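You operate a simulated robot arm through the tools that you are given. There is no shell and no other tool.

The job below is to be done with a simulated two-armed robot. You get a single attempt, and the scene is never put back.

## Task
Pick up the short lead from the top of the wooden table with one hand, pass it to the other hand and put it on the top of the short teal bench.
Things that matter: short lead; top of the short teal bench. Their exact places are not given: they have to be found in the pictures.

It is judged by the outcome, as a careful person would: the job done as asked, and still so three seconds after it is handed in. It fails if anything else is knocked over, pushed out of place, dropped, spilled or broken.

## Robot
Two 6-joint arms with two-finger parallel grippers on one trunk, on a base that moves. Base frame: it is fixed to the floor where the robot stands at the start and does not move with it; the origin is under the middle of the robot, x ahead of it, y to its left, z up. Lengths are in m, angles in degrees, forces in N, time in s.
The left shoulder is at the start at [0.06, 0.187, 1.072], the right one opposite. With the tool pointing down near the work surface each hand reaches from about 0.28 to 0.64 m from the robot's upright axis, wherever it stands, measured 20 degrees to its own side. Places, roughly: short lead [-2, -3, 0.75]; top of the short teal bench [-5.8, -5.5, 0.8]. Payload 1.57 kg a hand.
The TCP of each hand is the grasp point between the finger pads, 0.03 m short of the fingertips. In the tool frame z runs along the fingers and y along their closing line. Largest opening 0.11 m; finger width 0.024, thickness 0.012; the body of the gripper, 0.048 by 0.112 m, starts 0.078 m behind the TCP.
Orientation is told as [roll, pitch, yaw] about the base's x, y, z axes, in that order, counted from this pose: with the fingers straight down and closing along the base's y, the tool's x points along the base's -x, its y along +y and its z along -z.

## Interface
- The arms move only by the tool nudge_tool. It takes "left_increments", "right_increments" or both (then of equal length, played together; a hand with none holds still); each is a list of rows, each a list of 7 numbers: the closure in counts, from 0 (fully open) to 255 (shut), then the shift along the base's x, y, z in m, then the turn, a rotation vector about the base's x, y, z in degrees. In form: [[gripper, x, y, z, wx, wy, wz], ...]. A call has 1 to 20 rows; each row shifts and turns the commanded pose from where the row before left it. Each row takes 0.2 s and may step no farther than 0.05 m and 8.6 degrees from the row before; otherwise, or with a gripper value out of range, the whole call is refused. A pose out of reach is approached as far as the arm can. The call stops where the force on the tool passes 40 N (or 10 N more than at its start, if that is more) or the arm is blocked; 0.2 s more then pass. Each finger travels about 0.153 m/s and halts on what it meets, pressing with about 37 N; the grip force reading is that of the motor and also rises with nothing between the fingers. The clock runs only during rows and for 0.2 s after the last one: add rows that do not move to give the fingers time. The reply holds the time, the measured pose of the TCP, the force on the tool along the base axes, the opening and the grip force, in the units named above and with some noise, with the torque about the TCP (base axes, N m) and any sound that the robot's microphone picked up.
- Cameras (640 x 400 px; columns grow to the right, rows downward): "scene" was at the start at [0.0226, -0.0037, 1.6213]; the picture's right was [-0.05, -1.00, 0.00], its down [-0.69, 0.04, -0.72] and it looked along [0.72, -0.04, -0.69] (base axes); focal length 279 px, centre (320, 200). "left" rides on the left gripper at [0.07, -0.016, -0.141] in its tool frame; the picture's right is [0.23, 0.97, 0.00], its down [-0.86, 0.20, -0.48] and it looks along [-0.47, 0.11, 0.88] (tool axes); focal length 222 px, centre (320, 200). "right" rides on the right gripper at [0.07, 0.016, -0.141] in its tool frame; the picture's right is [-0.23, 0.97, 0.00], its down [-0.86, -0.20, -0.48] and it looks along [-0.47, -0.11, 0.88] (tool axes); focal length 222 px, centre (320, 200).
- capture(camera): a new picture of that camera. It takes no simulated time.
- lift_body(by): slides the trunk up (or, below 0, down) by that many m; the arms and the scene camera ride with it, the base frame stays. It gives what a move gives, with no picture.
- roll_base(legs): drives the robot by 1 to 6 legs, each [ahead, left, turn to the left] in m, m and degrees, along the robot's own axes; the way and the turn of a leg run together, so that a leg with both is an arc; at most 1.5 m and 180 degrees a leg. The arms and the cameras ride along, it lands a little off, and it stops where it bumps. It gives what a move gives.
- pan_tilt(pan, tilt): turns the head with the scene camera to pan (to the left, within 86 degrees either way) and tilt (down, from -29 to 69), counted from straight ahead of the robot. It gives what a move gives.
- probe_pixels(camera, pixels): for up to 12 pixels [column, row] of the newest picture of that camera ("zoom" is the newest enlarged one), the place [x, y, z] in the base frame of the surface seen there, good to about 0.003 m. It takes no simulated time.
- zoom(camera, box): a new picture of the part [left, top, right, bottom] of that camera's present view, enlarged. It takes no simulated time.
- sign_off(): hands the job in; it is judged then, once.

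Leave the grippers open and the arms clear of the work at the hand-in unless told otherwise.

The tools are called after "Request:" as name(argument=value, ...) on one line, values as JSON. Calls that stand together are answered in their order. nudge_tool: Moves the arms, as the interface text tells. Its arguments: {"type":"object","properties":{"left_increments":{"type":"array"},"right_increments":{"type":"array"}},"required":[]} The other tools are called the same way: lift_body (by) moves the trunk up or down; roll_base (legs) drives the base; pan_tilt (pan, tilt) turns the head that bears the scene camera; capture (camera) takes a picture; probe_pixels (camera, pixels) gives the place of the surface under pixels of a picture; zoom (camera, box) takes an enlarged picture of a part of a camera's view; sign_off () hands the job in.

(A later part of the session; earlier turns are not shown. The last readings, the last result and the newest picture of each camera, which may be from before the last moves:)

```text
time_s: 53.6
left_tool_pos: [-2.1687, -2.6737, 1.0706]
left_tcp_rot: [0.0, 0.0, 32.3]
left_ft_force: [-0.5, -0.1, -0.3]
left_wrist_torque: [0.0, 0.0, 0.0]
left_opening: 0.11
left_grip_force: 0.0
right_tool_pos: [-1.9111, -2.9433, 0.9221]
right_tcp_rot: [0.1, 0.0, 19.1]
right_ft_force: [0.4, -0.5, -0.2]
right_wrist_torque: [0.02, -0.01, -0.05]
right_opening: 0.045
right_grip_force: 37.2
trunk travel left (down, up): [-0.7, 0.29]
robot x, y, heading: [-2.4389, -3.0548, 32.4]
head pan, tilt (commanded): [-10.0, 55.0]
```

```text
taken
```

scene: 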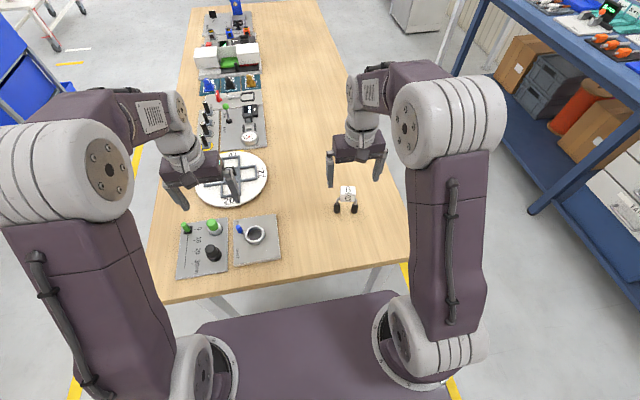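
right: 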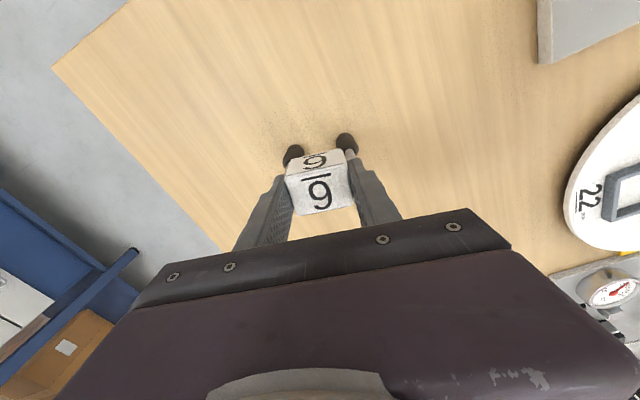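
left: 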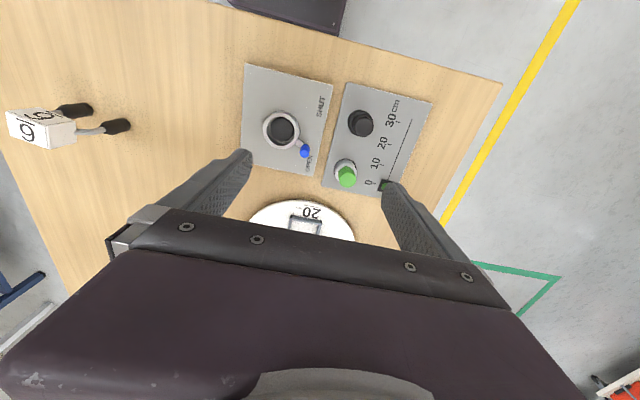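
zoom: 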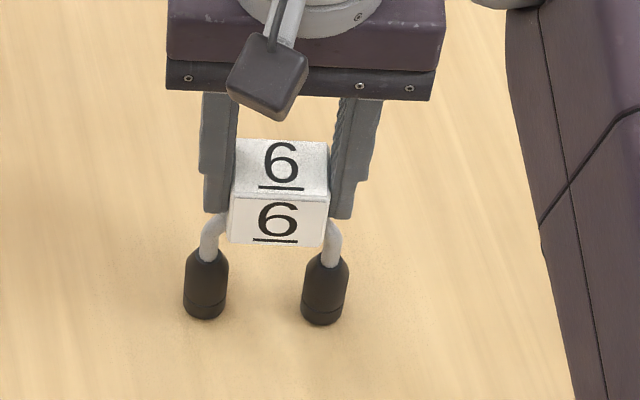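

The fingers stopped at 0.045 m with 37 N, so the block is gripped. I lift it straight up about 0.15 m.

Request:
nudge_tool(right_increments=[[230, 0, 0, 0.02, 0, 0, 0], [230, 0, 0, 0.03, 0, 0, 0], [230, 0, 0, 0.04, 0, 0, 0], [230, 0, 0, 0.04, 0, 0, 0], [230, 0, 0, 0.03, 0, 0, 0], [230, 0, 0, 0, 0, 0, 0]])

Request:
capture(camera="scene")

Request:
capture(camera="right")

```text
time_s: 55.0
left_tool_pos: [-2.1684, -2.6711, 1.0694]
left_tcp_rot: [0.1, 0.0, 32.4]
left_ft_force: [0.5, 0.4, 0.5]
left_wrist_torque: [-0.03, 0.0, -0.05]
left_opening: 0.11
left_grip_force: 0.2
right_tool_pos: [-1.9118, -2.9406, 1.0826]
right_tcp_rot: [0.1, 0.0, 19.1]
right_ft_force: [-0.1, 0.1, -1.8]
right_wrist_torque: [-0.02, 0.03, 0.0]
right_opening: 0.0452
right_grip_force: 37.0
trunk travel left (down, up): [-0.7, 0.29]
robot x, y, heading: [-2.4386, -3.0564, 32.2]
head pan, tilt (commanded): [-10.0, 55.0]
```

```text
taken
```

scene: 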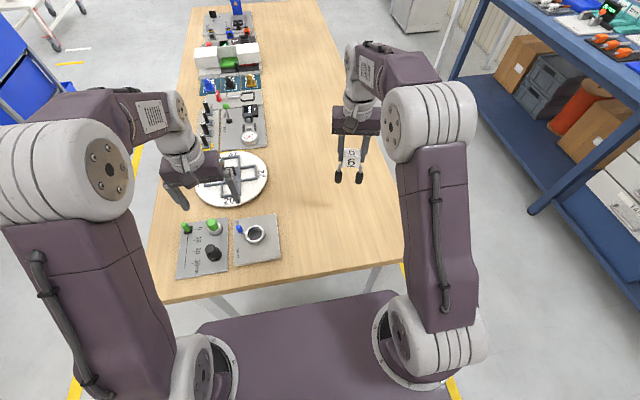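

```text
taken
```

right: 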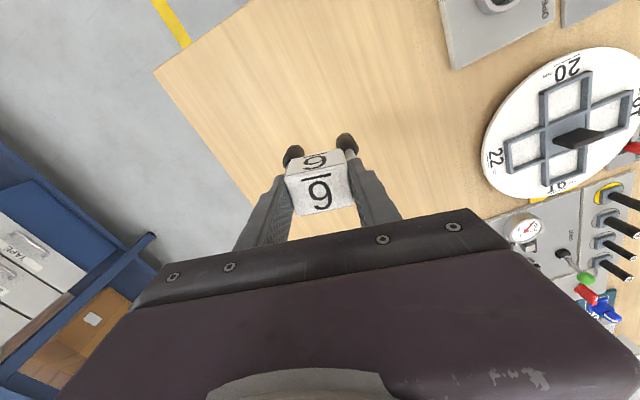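

The lead is in the air, firmly held. Now I prepare the left hand: it yaws 20° right and tilts 45° forward, which also tests whether that pose is reachable. It goes in front of the chest and stays well clear of the right hand.

Request:
nudge_tool(left_increments=[[0, 0, 0, 0.015, 0, 0, -6.7], [0, 0, 0, 0.015, 0, 0, -6.7], [0, 0, 0, 0.015, 0, 0, -6.7], [0, 0.007, -0.0218, -0.002, 1.585, -7.33, 0], [0, 0.007, -0.0218, -0.002, 1.585, -7.33, 0], [0, 0.007, -0.0218, -0.002, 1.585, -7.33, 0], [0, 0.007, -0.0218, -0.002, 1.585, -7.33, 0], [0, 0.007, -0.0218, -0.002, 1.585, -7.33, 0], [0, 0.007, -0.0218, -0.002, 1.585, -7.33, 0], [0, 0, 0, 0, 0, 0, 0]])

Request:
capture(camera="scene")

Request:
capture(camera="left")

```text
time_s: 57.2
left_tool_pos: [-2.128, -2.8039, 1.1033]
left_tcp_rot: [-0.1, -44.8, 12.3]
left_ft_force: [-0.5, 0.6, -0.2]
left_wrist_torque: [0.01, 0.02, 0.0]
left_opening: 0.1099
left_grip_force: 0.0
right_tool_pos: [-1.9122, -2.9408, 1.0821]
right_tcp_rot: [0.0, 0.1, 18.9]
right_ft_force: [-0.7, 0.8, -1.2]
right_wrist_torque: [-0.03, 0.04, 0.0]
right_opening: 0.045
right_grip_force: 37.0
trunk travel left (down, up): [-0.7, 0.29]
robot x, y, heading: [-2.4357, -3.0562, 32.2]
head pan, tilt (commanded): [-10.0, 55.0]
```

```text
taken
```

scene: 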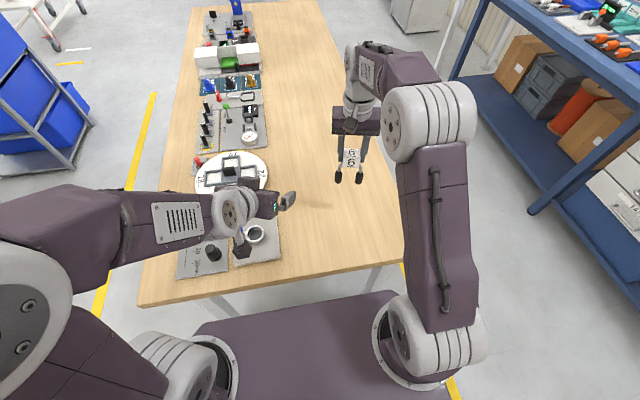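

```text
taken
```

left: 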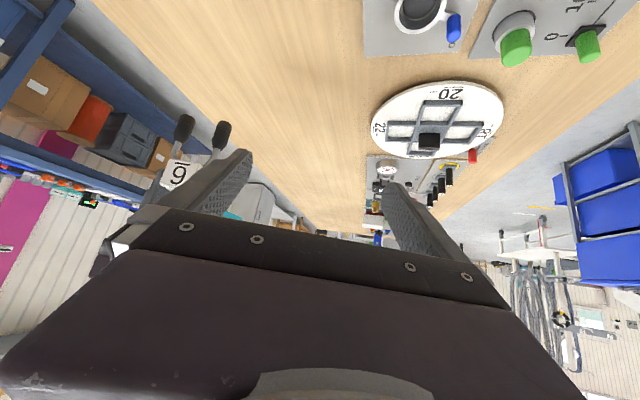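

The left hand reached the 45° tilt ([-0.1,-44.8,12.3]). Now I bring the right hand to a point in front of the left hand. I yaw it 83° on the way, so the block's front and back faces lie across the left gripper's closing line.

Request:
nudge_tool(right_increments=[[230, -0.0094, 0.0163, -0.0044, 0, 0, 8.33], [230, -0.0094, 0.0163, -0.0044, 0, 0, 8.33], [230, -0.0094, 0.0163, -0.0044, 0, 0, 8.33], [230, -0.0094, 0.0163, -0.0044, 0, 0, 8.33], [230, -0.0094, 0.0163, -0.0044, 0, 0, 8.33], [230, -0.0094, 0.0163, -0.0044, 0, 0, 8.33], [230, -0.0094, 0.0164, -0.0044, 0, 0, 8.33], [230, -0.0094, 0.0164, -0.0044, 0, 0, 8.33], [230, -0.0094, 0.0164, -0.0044, 0, 0, 8.33], [230, -0.0095, 0.0164, -0.0044, 0, 0, 8.33], [230, 0, 0, 0, 0, 0, 0]])

Request:
capture(camera="scene")

Request:
capture(camera="left")

Request:
capture(camera="right")

```text
time_s: 59.6
left_tool_pos: [-2.1285, -2.8043, 1.1039]
left_tcp_rot: [-0.1, -44.8, 12.2]
left_ft_force: [-0.1, 0.4, -0.3]
left_wrist_torque: [0.0, 0.02, -0.02]
left_opening: 0.1099
left_grip_force: 0.0
right_tool_pos: [-2.0055, -2.779, 1.0359]
right_tcp_rot: [0.0, 0.0, 102.4]
right_ft_force: [-1.0, -0.3, -0.9]
right_wrist_torque: [0.0, 0.0, 0.0]
right_opening: 0.0454
right_grip_force: 36.7
trunk travel left (down, up): [-0.7, 0.29]
robot x, y, heading: [-2.4401, -3.0573, 32.2]
head pan, tilt (commanded): [-10.0, 55.0]
```

```text
taken
```

scene: 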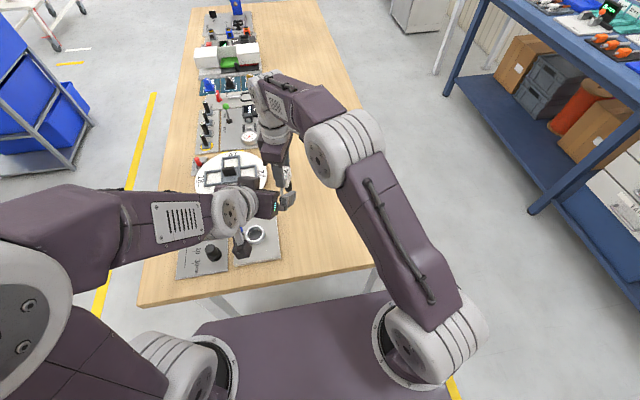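

```text
taken
```

left: 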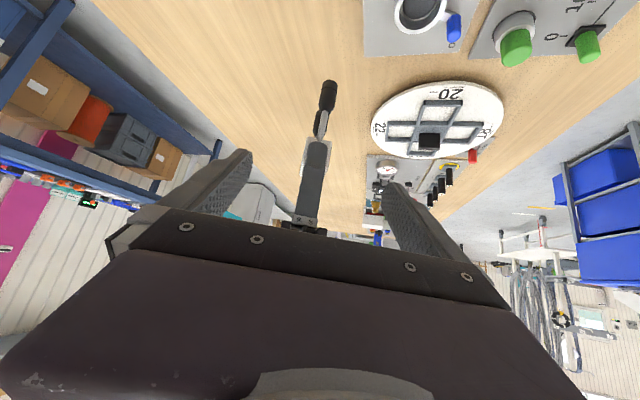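

```text
taken
```

right: 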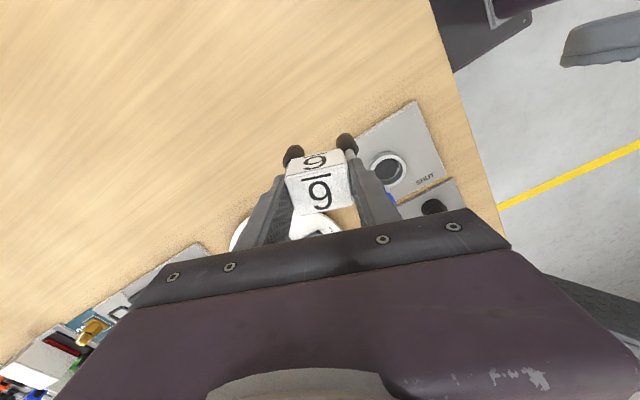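

The right hand is in place and its rear finger lies centred between the open left fingers. I measure exactly where the block sits, from the right and left wrist views.

Request:
probe_pixels(camera="right", pixels=[[292, 180], [346, 173], [300, 208], [350, 200], [318, 190], [318, 162]])

Request:
zoom(camera="left", box=[240, 60, 400, 240])

Request:
probe_pixels(camera="left", pixels=[[313, 175], [308, 200], [304, 165], [325, 155], [329, 95], [320, 120], [240, 165], [392, 195]])

```text
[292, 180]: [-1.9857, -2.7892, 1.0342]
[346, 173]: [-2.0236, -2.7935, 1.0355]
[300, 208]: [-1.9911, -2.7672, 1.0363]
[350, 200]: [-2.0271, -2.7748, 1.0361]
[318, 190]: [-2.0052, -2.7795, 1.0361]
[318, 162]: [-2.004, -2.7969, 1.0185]
```

```text
2.22 times, centred on (320, 150) of left
```

zoom: 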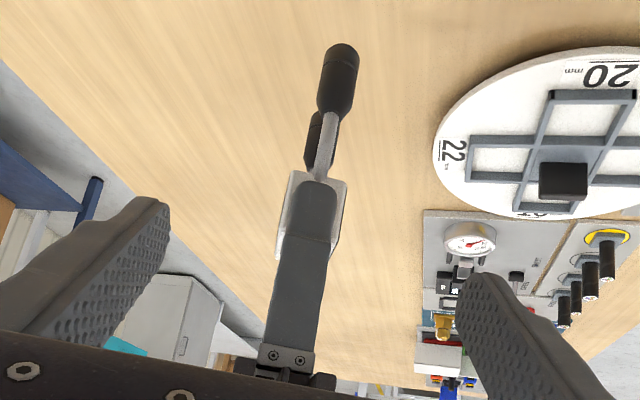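

```text
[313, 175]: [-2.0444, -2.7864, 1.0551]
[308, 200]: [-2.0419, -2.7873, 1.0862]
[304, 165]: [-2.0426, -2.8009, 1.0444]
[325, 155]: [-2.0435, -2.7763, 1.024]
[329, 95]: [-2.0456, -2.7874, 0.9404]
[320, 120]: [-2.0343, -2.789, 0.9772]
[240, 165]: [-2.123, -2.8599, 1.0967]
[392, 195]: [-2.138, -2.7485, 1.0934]
```

The block is about 3 cm thick between its front and back faces, and the right finger is 2.4 cm wide, so centring matters. I zoom in on the right wrist view to measure the block's edges against the fingers.

Request:
zoom(camera="right", box=[256, 130, 400, 220])

Request:
probe_pixels(camera="zoom", pixels=[[150, 235], [410, 205], [200, 370], [430, 330], [280, 215], [310, 350], [270, 140], [290, 100], [180, 300], [425, 270]])

```text
4.44 times, centred on (328, 175) of right
```

zoom: 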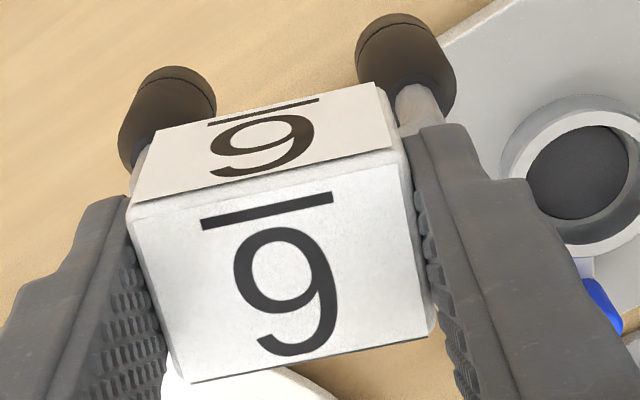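

```text
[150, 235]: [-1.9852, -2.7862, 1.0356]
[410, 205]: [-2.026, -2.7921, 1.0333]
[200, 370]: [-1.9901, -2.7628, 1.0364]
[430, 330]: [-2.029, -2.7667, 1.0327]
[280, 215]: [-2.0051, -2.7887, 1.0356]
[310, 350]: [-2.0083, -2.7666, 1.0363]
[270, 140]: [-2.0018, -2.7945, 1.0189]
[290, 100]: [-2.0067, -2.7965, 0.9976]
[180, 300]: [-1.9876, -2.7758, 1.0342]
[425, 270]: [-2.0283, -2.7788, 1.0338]
```

The block's faces lie at −15.8 mm and +14.8 mm from the right hand's midline, so it is centred with about 3 mm margin on each side of the finger. I tilt the left hand 10° more for clearance under the right gripper body. Then I bring it to a pre-position 10 cm back along its own axis.

Request:
nudge_tool(left_increments=[[0, 0.012, 0.002, -0.005, 0.71, -3.25, 0], [0, 0.012, 0.002, -0.01, 0.71, -3.25, 0], [0, 0.011, 0.0015, -0.0108, 0.71, -3.25, 0], [0, 0, 0, 0, 0, 0, 0], [0, 0, 0, 0, 0, 0, 0]])

Request:
capture(camera="left")

Request:
zoom(camera="scene", box=[190, 130, 350, 250])

```text
time_s: 60.9
left_tool_pos: [-2.0817, -2.798, 1.083]
left_tcp_rot: [-0.1, -54.9, 12.2]
left_ft_force: [-0.4, -0.3, 0.1]
left_wrist_torque: [-0.03, -0.01, -0.01]
left_opening: 0.1098
left_grip_force: 0.1
left hand out of reach, approached as far as the arm can: row 1, 2
right_tool_pos: [-2.006, -2.7798, 1.0376]
right_tcp_rot: [0.0, 0.0, 102.2]
right_ft_force: [1.1, 0.1, -1.4]
right_wrist_torque: [-0.03, -0.02, -0.02]
right_opening: 0.0451
right_grip_force: 37.0
trunk travel left (down, up): [-0.7, 0.29]
robot x, y, heading: [-2.4385, -3.0538, 32.0]
head pan, tilt (commanded): [-10.0, 55.0]
```

```text
taken
```

left: 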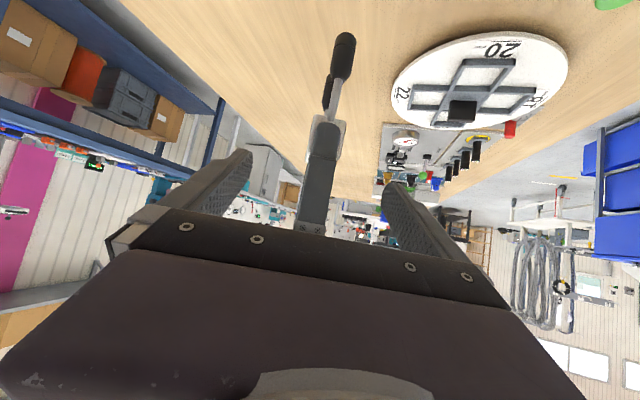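

```text
3.33 times, centred on (270, 190) of scene
```

zoom: 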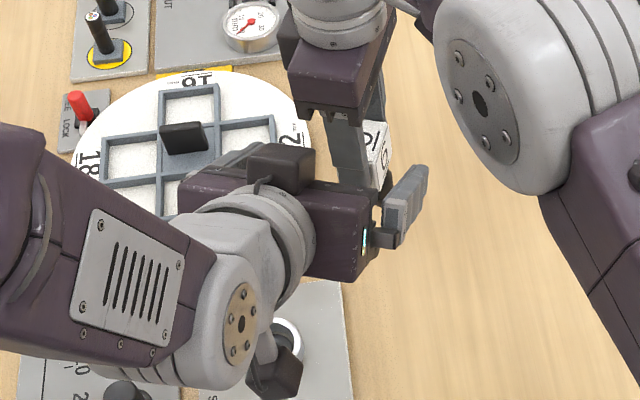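

The left hand settled at [-2.082,-2.798,1.083] with pitch −54.9°; it was briefly at the folded limit, but moving forward leaves that. The right finger is still centred between the left fingers. I move the left hand forward and down along its axis to the block.

Request:
nudge_tool(left_increments=[[0, 0.017, 0.0042, -0.0153, 0, 0, 0], [0, 0.017, 0.0042, -0.0153, 0, 0, 0], [0, 0.017, 0.0043, -0.0153, 0, 0, 0], [0, 0, 0, 0, 0, 0, 0]])

Request:
capture(camera="left")

Request:
zoom(camera="scene", box=[190, 130, 350, 250])

```text
time_s: 61.9
left_tool_pos: [-2.032, -2.7838, 1.0331]
left_tcp_rot: [0.0, -55.0, 12.3]
left_ft_force: [0.1, 0.0, 0.7]
left_wrist_torque: [-0.01, 0.0, 0.01]
left_opening: 0.1098
left_grip_force: 0.0
right_tool_pos: [-2.0062, -2.7796, 1.0378]
right_tcp_rot: [0.0, 0.0, 102.3]
right_ft_force: [-0.2, -0.2, -2.0]
right_wrist_torque: [-0.02, 0.0, 0.0]
right_opening: 0.0455
right_grip_force: 37.8
trunk travel left (down, up): [-0.7, 0.29]
robot x, y, heading: [-2.4365, -3.0557, 32.2]
head pan, tilt (commanded): [-10.0, 55.0]
```

```text
taken
```

left: 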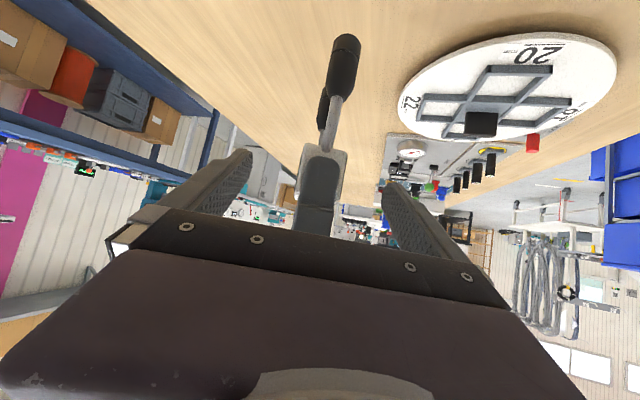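

```text
3.33 times, centred on (270, 190) of scene
```

zoom: 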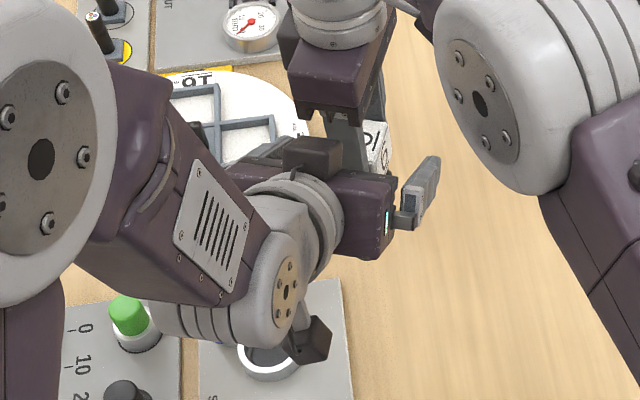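

The approach is clean with no contact forces. Before the last 2 cm I check the lateral centring with the left wrist camera.

Request:
zoom(camera="left", box=[230, 90, 422, 240])

Request:
probe_pixels(camera="left", pixels=[[300, 190], [343, 160], [322, 170], [313, 210], [302, 165], [338, 185], [246, 160], [385, 190]])

```text
2.67 times, centred on (326, 165) of left
```

zoom: 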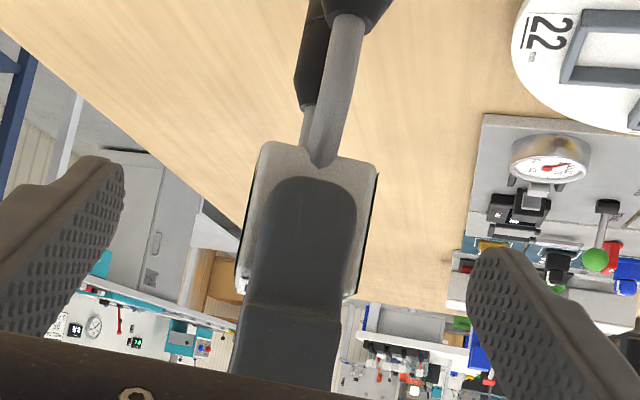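

```text
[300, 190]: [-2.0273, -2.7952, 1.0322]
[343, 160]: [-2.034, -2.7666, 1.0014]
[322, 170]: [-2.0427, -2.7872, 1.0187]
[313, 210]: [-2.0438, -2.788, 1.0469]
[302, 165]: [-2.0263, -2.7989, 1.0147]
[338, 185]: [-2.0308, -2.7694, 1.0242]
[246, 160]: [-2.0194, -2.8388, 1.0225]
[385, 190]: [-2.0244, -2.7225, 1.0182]
```

The left fingers' midline is about 1–2 mm to the left of the block, and the planned final step corrects that. I make the last move, then close the left fingers partly to a gap of about 5 cm to check.

Request:
nudge_tool(left_increments=[[0, 0.009, 0.0013, -0.0055, 0, 0, 0], [0, 0.009, 0.0013, -0.0054, 0, 0, 0], [60, 0, 0, 0, 0, 0, 0], [139, 0, 0, 0, 0, 0, 0], [139, 0, 0, 0, 0, 0, 0]])

Request:
zoom(camera="left", box=[230, 90, 422, 240])

Request:
zoom(camera="scene", box=[230, 150, 326, 210])

```text
time_s: 63.0
left_tool_pos: [-2.0132, -2.7798, 1.0221]
left_tcp_rot: [-0.2, -55.0, 12.3]
left_ft_force: [0.8, -0.3, -0.4]
left_wrist_torque: [-0.02, 0.02, 0.02]
left_opening: 0.0501
left_grip_force: 0.1
right_tool_pos: [-2.0064, -2.7785, 1.0384]
right_tcp_rot: [-0.1, -0.1, 102.3]
right_ft_force: [-0.2, -0.5, -0.9]
right_wrist_torque: [0.04, 0.03, 0.0]
right_opening: 0.0453
right_grip_force: 37.4
trunk travel left (down, up): [-0.7, 0.29]
robot x, y, heading: [-2.4386, -3.0546, 32.3]
head pan, tilt (commanded): [-10.0, 55.0]
```

```text
2.67 times, centred on (326, 165) of left
```

zoom: 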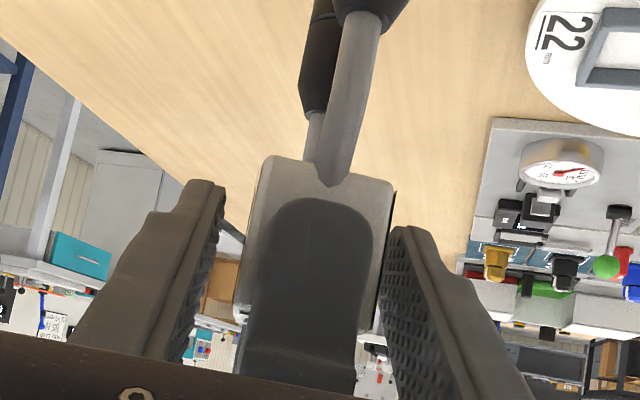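

```text
6.67 times, centred on (278, 180) of scene
```

zoom: 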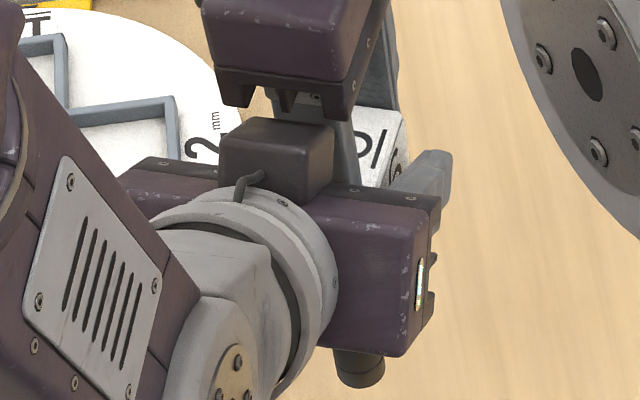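

The left fingers are at a 5 cm gap around the block with no forces. The picture suggests the block may be nearer the right-hand finger in the image, so I measure both gaps.

Request:
probe_pixels(camera="zoom", pixels=[[300, 100]])

Request:
zoom(camera="left", box=[280, 130, 392, 230])

Request:
probe_pixels(camera="left", pixels=[[295, 165], [292, 180], [294, 195], [372, 183], [374, 195], [376, 205], [309, 165], [305, 190], [344, 170], [340, 195], [322, 170], [318, 195]])

```text
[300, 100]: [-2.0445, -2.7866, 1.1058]
```

```text
4.00 times, centred on (336, 180) of left
```

zoom: 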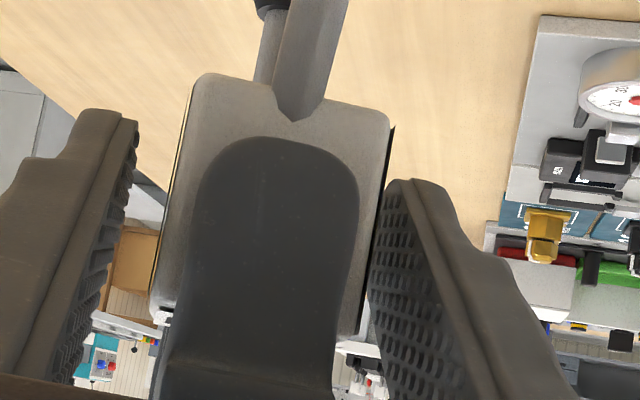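

```text
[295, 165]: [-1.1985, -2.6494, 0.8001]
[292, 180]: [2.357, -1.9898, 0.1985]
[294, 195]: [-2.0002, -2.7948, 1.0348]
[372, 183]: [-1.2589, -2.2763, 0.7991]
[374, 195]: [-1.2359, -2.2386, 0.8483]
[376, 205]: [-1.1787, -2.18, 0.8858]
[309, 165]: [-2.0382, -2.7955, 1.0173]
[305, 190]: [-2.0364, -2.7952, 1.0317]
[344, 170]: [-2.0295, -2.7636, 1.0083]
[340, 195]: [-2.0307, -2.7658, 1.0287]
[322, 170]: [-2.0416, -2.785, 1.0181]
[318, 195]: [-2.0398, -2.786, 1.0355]
```

Those "left" pixels refer to the earlier capture, so I measure in the newest zoomed picture instead.

Request:
probe_pixels(camera="zoom", pixels=[[128, 150], [110, 220], [95, 290], [398, 210], [395, 270], [390, 330], [190, 180], [170, 280], [375, 180], [362, 280], [270, 180], [265, 300]])

```text
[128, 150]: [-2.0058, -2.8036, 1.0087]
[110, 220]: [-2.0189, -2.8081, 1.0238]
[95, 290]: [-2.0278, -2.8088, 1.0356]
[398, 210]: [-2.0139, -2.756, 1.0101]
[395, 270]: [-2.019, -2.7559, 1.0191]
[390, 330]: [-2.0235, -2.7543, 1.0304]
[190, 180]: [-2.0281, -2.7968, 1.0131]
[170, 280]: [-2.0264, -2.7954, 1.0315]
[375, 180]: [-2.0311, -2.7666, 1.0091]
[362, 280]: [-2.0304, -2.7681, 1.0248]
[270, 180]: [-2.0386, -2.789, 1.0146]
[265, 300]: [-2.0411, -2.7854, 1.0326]
```

The left fingers sit symmetrically at ±25 mm and the block is within 1–2 mm of centre. I shift 1 mm left and close the left gripper on the block.

Request:
nudge_tool(left_increments=[[139, -0.0002, 0.001, 0, 0, 0, 0], [175, 0, 0, 0, 0, 0, 0], [230, 0, 0, 0, 0, 0, 0], [230, 0, 0, 0, 0, 0, 0], [230, 0, 0, 0, 0, 0, 0]])

Request:
zoom(camera="left", box=[280, 130, 392, 230])

Request:
zoom(camera="right", box=[220, 100, 420, 225])

```text
time_s: 64.2
left_tool_pos: [-2.0129, -2.7803, 1.0224]
left_tcp_rot: [-0.1, -55.0, 12.2]
left_ft_force: [2.5, -9.7, 0.4]
left_wrist_torque: [0.01, -0.03, 0.07]
left_opening: 0.0338
left_grip_force: 36.7
right_tool_pos: [-2.006, -2.7801, 1.0372]
right_tcp_rot: [0.0, 0.0, 102.3]
right_ft_force: [-1.7, 9.3, -2.9]
right_wrist_torque: [0.16, 0.0, -0.15]
right_opening: 0.045
right_grip_force: 37.3
trunk travel left (down, up): [-0.7, 0.29]
robot x, y, heading: [-2.4379, -3.0572, 32.1]
head pan, tilt (commanded): [-10.0, 55.0]
```

```text
4.00 times, centred on (336, 180) of left
```

zoom: 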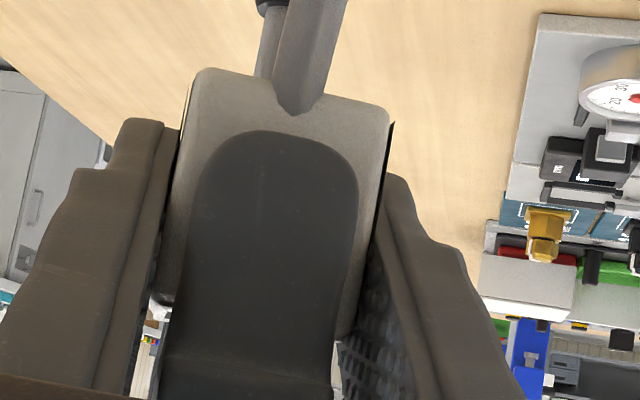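

```text
3.20 times, centred on (320, 162) of right
```

zoom: 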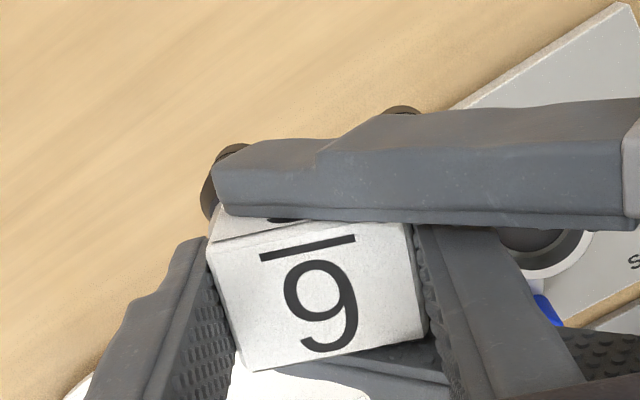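

Both hands now hold the block: the left at 0.034 m and 37 N, the right at 0.045 m and 37 N. There is about 9 N of side strain between them. I relieve it by moving the left hand 1 mm back to the right.

Request:
nudge_tool(left_increments=[[230, 0.0002, -0.001, 0, 0, 0, 0], [230, 0, 0, 0, 0, 0, 0]])

```text
time_s: 64.8
left_tool_pos: [-2.0136, -2.78, 1.0221]
left_tcp_rot: [-0.1, -54.9, 12.2]
left_ft_force: [0.2, -7.9, 0.8]
left_wrist_torque: [-0.09, -0.11, -0.08]
left_opening: 0.0335
left_grip_force: 37.1
right_tool_pos: [-2.0048, -2.7792, 1.0371]
right_tcp_rot: [0.0, 0.0, 102.3]
right_ft_force: [-0.5, 8.1, -1.4]
right_wrist_torque: [0.2, 0.08, 0.01]
right_opening: 0.0452
right_grip_force: 37.0
trunk travel left (down, up): [-0.7, 0.29]
robot x, y, heading: [-2.4426, -3.0536, 32.3]
head pan, tilt (commanded): [-10.0, 55.0]
```

The strain is dropping slowly. I relieve it by another 2 mm before releasing.

Request:
nudge_tool(left_increments=[[230, 0.0002, -0.001, 0, 0, 0, 0], [230, 0.0002, -0.001, 0, 0, 0, 0], [230, 0, 0, 0, 0, 0, 0]])

```text
time_s: 65.7
left_tool_pos: [-2.0114, -2.7816, 1.0236]
left_tcp_rot: [-0.2, -54.8, 12.4]
left_ft_force: [6.0, 16.0, -18.7]
left_wrist_torque: [-0.16, 0.0, -0.21]
left_opening: 0.0336
left_grip_force: 37.4
right_tool_pos: [-2.0057, -2.7807, 1.0375]
right_tcp_rot: [0.1, 0.1, 102.3]
right_ft_force: [-6.2, -17.3, 17.9]
right_wrist_torque: [-0.13, 0.23, 0.31]
right_opening: 0.0453
right_grip_force: 37.1
trunk travel left (down, up): [-0.7, 0.29]
robot x, y, heading: [-2.4383, -3.052, 32.2]
head pan, tilt (commanded): [-10.0, 55.0]
```

I overshot and the sign flipped to +16 N. I go back by 0.8 mm and lower the left hand by 0.5 mm to balance.

Request:
nudge_tool(left_increments=[[230, -0.0002, 0.0008, -0.0005, 0, 0, 0], [230, 0, 0, 0, 0, 0, 0]])

Request:
zoom(camera="scene", box=[230, 140, 340, 210])

```text
time_s: 66.2
left_tool_pos: [-2.0133, -2.7818, 1.0225]
left_tcp_rot: [-0.1, -54.9, 12.3]
left_ft_force: [9.0, 21.5, -22.9]
left_wrist_torque: [-0.07, 0.09, 0.01]
left_opening: 0.0335
left_grip_force: 37.0
right_tool_pos: [-2.0059, -2.7809, 1.0379]
right_tcp_rot: [0.1, 0.1, 102.2]
right_ft_force: [-9.1, -21.0, 23.2]
right_wrist_torque: [-0.28, 0.25, 0.14]
right_opening: 0.0452
right_grip_force: 37.0
trunk travel left (down, up): [-0.7, 0.29]
robot x, y, heading: [-2.4388, -3.0569, 32.2]
head pan, tilt (commanded): [-10.0, 55.0]
```

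```text
5.71 times, centred on (285, 175) of scene
```

zoom: 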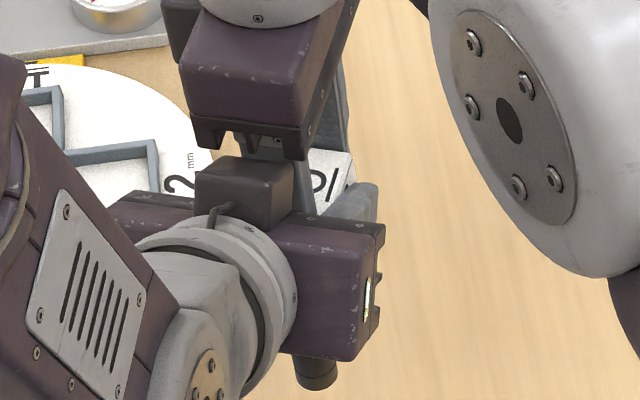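

The strain drifts rather than settling, so I let the right hand release now. I open it gradually to about 6.5 cm so its fingers clear the block without touching the left palm.

Request:
nudge_tool(right_increments=[[150, 0, 0, 0, 0, 0, 0], [140, 0, 0, 0, 0, 0, 0], [120, 0, 0, 0, 0, 0, 0], [104, 0, 0, 0, 0, 0, 0], [104, 0, 0, 0, 0, 0, 0]], left_increments=[[230, 0, 0, 0, 0, 0, 0], [230, 0, 0, 0, 0, 0, 0], [230, 0, 0, 0, 0, 0, 0], [230, 0, 0, 0, 0, 0, 0], [230, 0, 0, 0, 0, 0, 0]])

Request:
zoom(camera="left", box=[240, 70, 432, 230])

Request:
zoom(camera="right", box=[220, 100, 420, 225])

```text
time_s: 67.5
left_tool_pos: [-2.013, -2.7829, 1.0245]
left_tcp_rot: [-0.1, -55.0, 12.2]
left_ft_force: [0.7, 0.7, -1.4]
left_wrist_torque: [-0.04, 0.01, 0.0]
left_opening: 0.0333
left_grip_force: 37.3
right_tool_pos: [-2.006, -2.7792, 1.037]
right_tcp_rot: [-0.1, 0.1, 102.2]
right_ft_force: [-0.1, 0.1, 0.6]
right_wrist_torque: [0.01, 0.02, 0.0]
right_opening: 0.0652
right_grip_force: 0.0
trunk travel left (down, up): [-0.7, 0.29]
robot x, y, heading: [-2.4425, -3.0569, 32.3]
head pan, tilt (commanded): [-10.0, 55.0]
```

```text
2.50 times, centred on (336, 150) of left
```

zoom: 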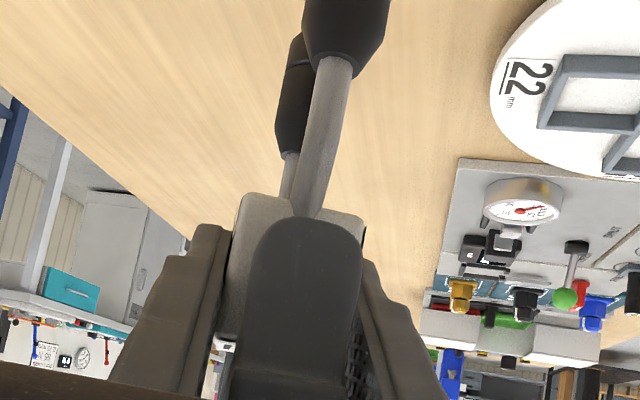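

```text
3.20 times, centred on (320, 162) of right
```

zoom: 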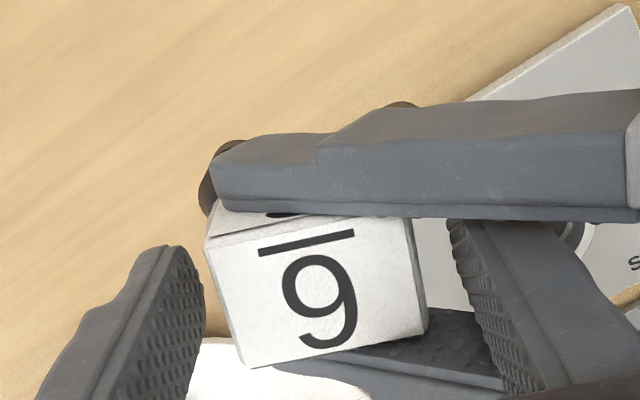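

The right fingers are clear of the block on both sides, and the left hand holds it alone with only its weight on the sensor. I raise the right hand straight up out of the way, then move it to the right.

Request:
nudge_tool(right_increments=[[104, 0.0004, -0.0018, 0.005, 0, 0, 0], [104, 0, 0, 0.015, 0, 0, 0], [104, 0, 0, 0.025, 0, 0, 0], [104, 0, 0, 0.03, 0, 0, 0], [104, 0, 0, 0.035, 0, 0, 0], [104, 0, 0, 0.02, 0, 0, 0]])

Request:
capture(camera="scene")

Request:
capture(camera="left")

```text
time_s: 68.8
left_tool_pos: [-2.0121, -2.782, 1.0238]
left_tcp_rot: [-0.2, -54.8, 12.3]
left_ft_force: [0.1, -0.7, -1.6]
left_wrist_torque: [0.01, 0.01, 0.0]
left_opening: 0.0336
left_grip_force: 37.0
right_tool_pos: [-2.0116, -2.7869, 1.1678]
right_tcp_rot: [0.2, 0.2, 102.3]
right_ft_force: [-0.3, 0.4, -0.6]
right_wrist_torque: [-0.02, -0.05, 0.0]
right_opening: 0.0651
right_grip_force: 0.1
right hand out of reach, approached as far as the arm can: row 6
trunk travel left (down, up): [-0.7, 0.29]
robot x, y, heading: [-2.4413, -3.0543, 32.3]
head pan, tilt (commanded): [-10.0, 55.0]
```

```text
taken
```

scene: 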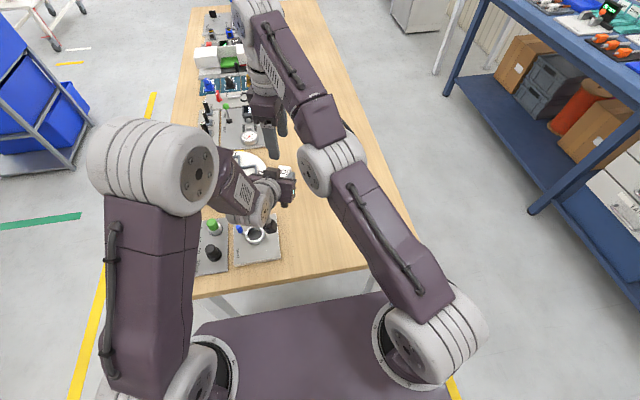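

```text
taken
```

left: 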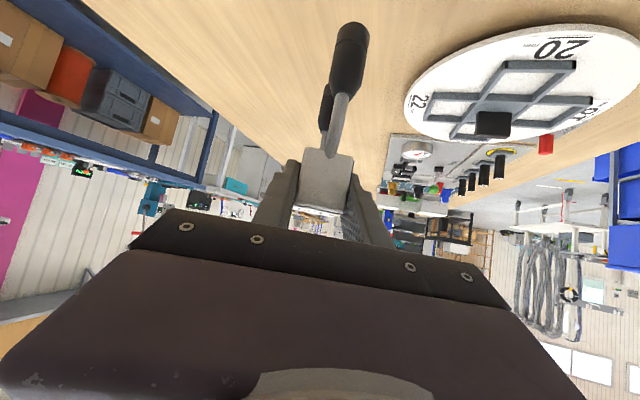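

The handover worked: the left hand alone holds the lead by its block, and it is level. I move the right hand off to the right, turn it back to its neutral yaw, and open it.

Request:
nudge_tool(right_increments=[[104, 0.02, -0.03, 0.0, 0, 0, -5], [104, 0.021, -0.033, -0.002, 0, 0, -8.2], [104, 0.021, -0.033, -0.005, 0, 0, -8.2], [104, 0.021, -0.033, -0.01, 0, 0, -8.2], [60, 0.021, -0.033, -0.015, 0, 0, -8.2], [0, 0.01, -0.015, -0.02, 0, 0, -8.2], [0, -0.02, -0.01, -0.02, 0, 0, -8.2], [0, -0.02, -0.01, -0.01, 0, 0, -8.2], [0, -0.02, -0.01, 0, 0, 0, -7.6], [0, 0, 0, 0, 0, 0, 0]])

Request:
capture(camera="scene")

```text
time_s: 71.0
left_tool_pos: [-2.0129, -2.7815, 1.0237]
left_tcp_rot: [-0.2, -55.0, 12.3]
left_ft_force: [0.4, 0.0, -1.1]
left_wrist_torque: [-0.01, 0.05, 0.02]
left_opening: 0.0336
left_grip_force: 37.1
right_tool_pos: [-1.8735, -2.9348, 1.1657]
right_tcp_rot: [0.0, 0.2, 32.1]
right_ft_force: [0.1, -0.2, 0.2]
right_wrist_torque: [-0.02, 0.01, 0.01]
right_opening: 0.1099
right_grip_force: 0.0
right hand out of reach, approached as far as the arm can: row 1, 2, 3, 4, 5, 6, 7, 8, 9
trunk travel left (down, up): [-0.7, 0.29]
robot x, y, heading: [-2.4402, -3.054, 32.1]
head pan, tilt (commanded): [-10.0, 55.0]
```

```text
taken
```

scene: 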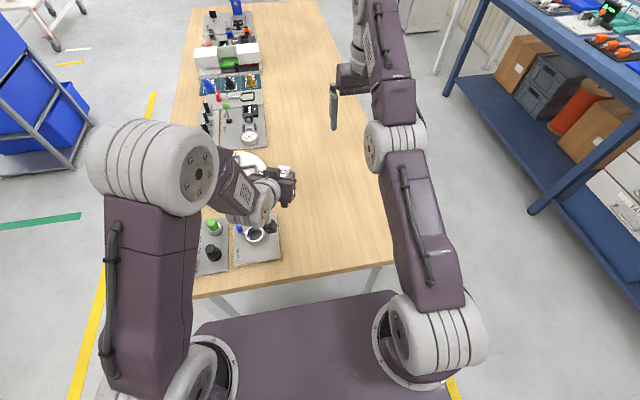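

The right arm is stretched at its reach limit, so I bring it back toward the robot and down to a comfortable pose.

Request:
nudge_tool(right_increments=[[0, -0.02, -0.013, -0.02, 0, 0, 0], [0, -0.02, -0.013, -0.02, 0, 0, 0], [0, -0.02, -0.013, -0.02, 0, 0, 0], [0, -0.02, -0.013, -0.02, 0, 0, 0], [0, -0.02, -0.013, -0.02, 0, 0, 0], [0, 0, 0, 0, 0, 0, 0]])

Request:
lift_body(by=0.08)

Request:
capture(camera="scene")

```text
time_s: 72.5
left_tool_pos: [-2.0132, -2.7811, 1.0234]
left_tcp_rot: [-0.1, -55.1, 12.3]
left_ft_force: [-0.4, -0.3, -1.7]
left_wrist_torque: [0.01, 0.0, 0.0]
left_opening: 0.0335
left_grip_force: 37.3
right_tool_pos: [-1.8726, -2.9347, 1.1652]
right_tcp_rot: [0.0, 0.1, 32.3]
right_ft_force: [-0.6, -0.9, -0.3]
right_wrist_torque: [0.03, 0.01, 0.02]
right_opening: 0.11
right_grip_force: 0.1
right hand out of reach, approached as far as the arm can: row 1, 2, 3, 4, 5
trunk travel left (down, up): [-0.7, 0.29]
robot x, y, heading: [-2.4403, -3.0597, 32.2]
head pan, tilt (commanded): [-10.0, 55.0]
```

```text
time_s: 73.6
left_tool_pos: [-2.0122, -2.7821, 1.1042]
left_tcp_rot: [-0.1, -55.0, 12.4]
left_ft_force: [-0.1, 1.4, -1.9]
left_wrist_torque: [0.02, 0.01, 0.0]
left_opening: 0.0335
left_grip_force: 37.1
right_tool_pos: [-1.8733, -2.9358, 1.2469]
right_tcp_rot: [-0.1, 0.2, 32.4]
right_ft_force: [0.5, -0.5, 0.4]
right_wrist_torque: [0.0, 0.02, 0.0]
right_opening: 0.11
right_grip_force: 0.1
trunk travel left (down, up): [-0.78, 0.21]
robot x, y, heading: [-2.4403, -3.0543, 32.4]
head pan, tilt (commanded): [-10.0, 55.0]
```

```text
taken
```

scene: 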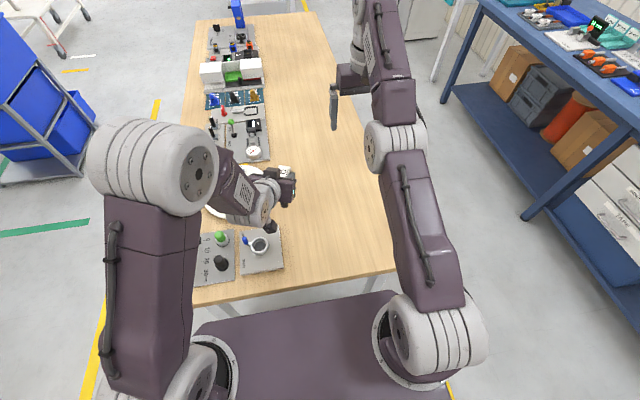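

The right arm didn't respond; it seems to be locked straight at its limit, so a pull straight inward does nothing. I try a move mainly downward with a slight forward component to bend the elbow. The space below it is empty table.

Request:
nudge_tool(right_increments=[[0, 0.01, 0.006, -0.04, 0, 0, 0], [0, 0.01, 0.006, -0.04, 0, 0, 0]])

Request:
capture(camera="scene")

```text
time_s: 74.2
left_tool_pos: [-2.0116, -2.7825, 1.1034]
left_tcp_rot: [-0.1, -54.8, 12.3]
left_ft_force: [0.7, 0.2, -0.7]
left_wrist_torque: [-0.03, 0.01, 0.0]
left_opening: 0.0339
left_grip_force: 37.3
right_tool_pos: [-1.8451, -2.9172, 1.166]
right_tcp_rot: [0.0, 0.3, 32.3]
right_ft_force: [0.6, 0.4, -0.2]
right_wrist_torque: [-0.02, 0.0, 0.02]
right_opening: 0.1099
right_grip_force: 0.0
right hand out of reach, approached as far as the arm can: row 1
trunk travel left (down, up): [-0.78, 0.21]
robot x, y, heading: [-2.4404, -3.0558, 32.6]
head pan, tilt (commanded): [-10.0, 55.0]
```

```text
taken
```

scene: 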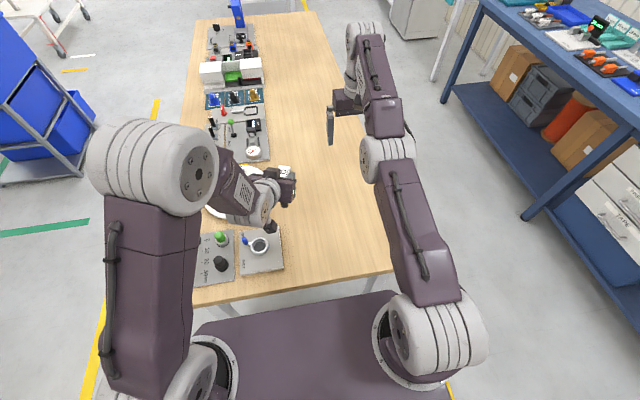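

It is free now and followed the command. I continue down a bit and then draw the hand back toward the robot.

Request:
nudge_tool(right_increments=[[0, 0.0, 0.0, -0.03, 0, 0, 0], [0, -0.017, -0.0107, -0.03, 0, 0, 0], [0, -0.025, -0.016, -0.01, 0, 0, 0], [0, -0.034, -0.0214, 0, 0, 0, 0], [0, -0.034, -0.0214, 0, 0, 0, 0], [0, 0, 0, 0, 0, 0, 0]])

Request:
capture(camera="scene")

```text
time_s: 75.6
left_tool_pos: [-2.0137, -2.782, 1.104]
left_tcp_rot: [-0.1, -55.0, 12.3]
left_ft_force: [0.4, -1.4, -0.9]
left_wrist_torque: [0.0, 0.0, -0.04]
left_opening: 0.0336
left_grip_force: 36.9
right_tool_pos: [-1.8399, -2.9145, 1.1375]
right_tcp_rot: [0.0, 0.3, 32.3]
right_ft_force: [0.3, -0.5, 1.0]
right_wrist_torque: [0.01, 0.0, 0.01]
right_opening: 0.1102
right_grip_force: 0.0
right hand out of reach, approached as far as the arm can: row 1, 2, 3, 4, 5
trunk travel left (down, up): [-0.78, 0.21]
robot x, y, heading: [-2.437, -3.0548, 32.4]
head pan, tilt (commanded): [-10.0, 55.0]
```

```text
taken
```

scene: 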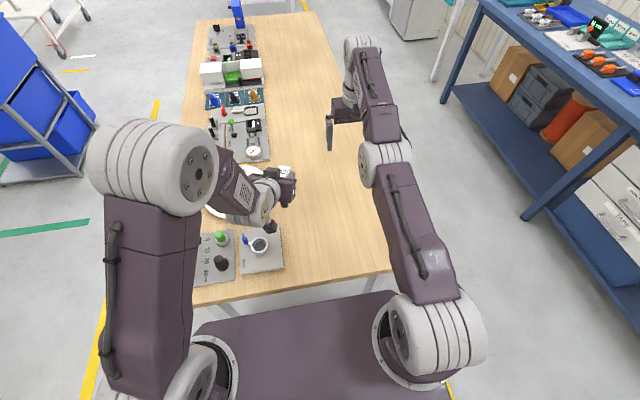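

The arm is still on its straight-elbow boundary. I move in small steps mostly along the arc (down), with only a slight inward component, so the elbow can start to bend.

Request:
nudge_tool(right_increments=[[0, 0.0034, 0.0021, -0.02, 0, 0, 0], [0, 0.0034, 0.0021, -0.02, 0, 0, 0], [0, 0.003, 0.0019, -0.02, 0, 0, 0], [0, 0.002, 0.0013, -0.02, 0, 0, 0], [0, 0, 0, 0, 0, 0, 0]])

```text
time_s: 76.8
left_tool_pos: [-2.0126, -2.7818, 1.1025]
left_tcp_rot: [-0.1, -55.0, 12.3]
left_ft_force: [1.3, -0.2, -1.5]
left_wrist_torque: [-0.03, -0.01, -0.02]
left_opening: 0.0337
left_grip_force: 36.8
right_tool_pos: [-1.8282, -2.9069, 1.0558]
right_tcp_rot: [0.0, 0.2, 32.3]
right_ft_force: [0.6, 0.2, -0.8]
right_wrist_torque: [0.02, -0.03, 0.01]
right_opening: 0.1099
right_grip_force: 0.0
trunk travel left (down, up): [-0.78, 0.21]
robot x, y, heading: [-2.4401, -3.0582, 32.1]
head pan, tilt (commanded): [-10.0, 55.0]
```

No limit flag now. I pull inward in gradually growing steps.

Request:
nudge_tool(right_increments=[[0, -0.0034, -0.0021, -0.008, 0, 0, 0], [0, -0.0051, -0.0032, -0.005, 0, 0, 0], [0, -0.0085, -0.0053, 0, 0, 0, 0], [0, -0.0127, -0.008, 0, 0, 0, 0], [0, -0.017, -0.0107, 0, 0, 0, 0], [0, -0.0212, -0.0134, 0, 0, 0, 0], [0, -0.0254, -0.016, 0, 0, 0, 0], [0, -0.0254, -0.016, 0, 0, 0, 0], [0, 0, 0, 0, 0, 0, 0]])

Request:
capture(camera="scene")

```text
time_s: 78.8
left_tool_pos: [-2.0138, -2.7826, 1.1033]
left_tcp_rot: [0.0, -55.0, 12.2]
left_ft_force: [-0.1, -0.5, -1.8]
left_wrist_torque: [0.01, -0.01, 0.01]
left_opening: 0.0337
left_grip_force: 36.9
right_tool_pos: [-1.8279, -2.9068, 1.0429]
right_tcp_rot: [0.0, 0.3, 32.2]
right_ft_force: [-0.5, -0.1, 0.2]
right_wrist_torque: [-0.02, 0.0, 0.0]
right_opening: 0.1099
right_grip_force: 0.0
right hand out of reach, approached as far as the arm can: row 1, 2, 3, 4, 5, 6, 7, 8
trunk travel left (down, up): [-0.78, 0.21]
robot x, y, heading: [-2.4409, -3.0545, 32.1]
head pan, tilt (commanded): [-10.0, 55.0]
```

```text
taken
```

scene: 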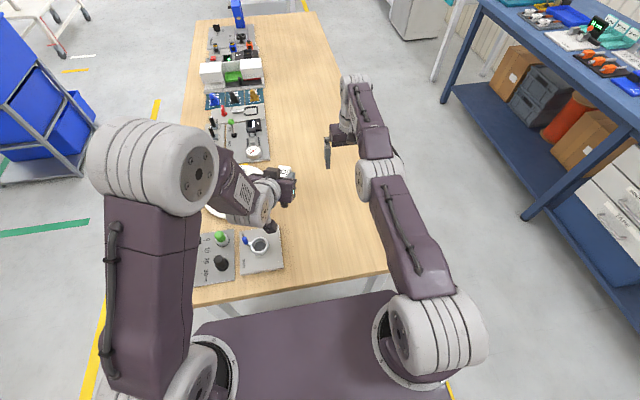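

The elbow seems to have slipped to the wrong side of straight. I push outward and down past the straight point so it can bend the right way, then come back in. The space there is over empty wood, and the tips stay above z 0.85.

Request:
nudge_tool(right_increments=[[0, 0.0254, 0.016, -0.005, 0, 0, 0], [0, 0.0254, 0.016, -0.01, 0, 0, 0], [0, 0.017, 0.0107, -0.03, 0, 0, 0], [0, 0.0085, 0.0053, -0.04, 0, 0, 0], [0, 0, 0, 0, 0, 0, 0]])

```text
time_s: 80.0
left_tool_pos: [-2.0126, -2.7819, 1.1032]
left_tcp_rot: [-0.1, -54.9, 12.3]
left_ft_force: [-0.3, 0.7, -1.6]
left_wrist_torque: [-0.03, -0.01, 0.04]
left_opening: 0.0338
left_grip_force: 37.4
right_tool_pos: [-1.8282, -2.9044, 0.9647]
right_tcp_rot: [0.0, 0.1, 32.4]
right_ft_force: [0.8, 0.6, -0.7]
right_wrist_torque: [0.01, -0.02, 0.04]
right_opening: 0.1102
right_grip_force: 0.0
right hand out of reach, approached as far as the arm can: row 1, 2, 3, 4
trunk travel left (down, up): [-0.78, 0.21]
robot x, y, heading: [-2.4396, -3.0528, 32.4]
head pan, tilt (commanded): [-10.0, 55.0]
```

The arm is now straight and level with its shoulder. I try coming inward from here in small steps.

Request:
nudge_tool(right_increments=[[0, -0.0017, -0.001, -0.02, 0, 0, 0], [0, -0.005, -0.003, -0.015, 0, 0, 0], [0, -0.0085, -0.0053, 0, 0, 0, 0], [0, -0.0127, -0.008, 0, 0, 0, 0], [0, -0.0127, -0.008, 0, 0, 0, 0], [0, 0, 0, 0, 0, 0, 0]])

```text
time_s: 81.4
left_tool_pos: [-2.0125, -2.7822, 1.1038]
left_tcp_rot: [-0.1, -55.0, 12.3]
left_ft_force: [0.5, 0.3, -1.7]
left_wrist_torque: [-0.03, 0.01, 0.03]
left_opening: 0.0337
left_grip_force: 37.0
right_tool_pos: [-1.8333, -2.9068, 0.9274]
right_tcp_rot: [-0.1, 0.3, 32.3]
right_ft_force: [-1.4, 0.5, 0.1]
right_wrist_torque: [0.0, -0.01, 0.0]
right_opening: 0.1102
right_grip_force: 0.0
right hand out of reach, approached as far as the arm can: row 3, 4, 5
trunk travel left (down, up): [-0.78, 0.21]
robot x, y, heading: [-2.4381, -3.0569, 32.2]
head pan, tilt (commanded): [-10.0, 55.0]
```

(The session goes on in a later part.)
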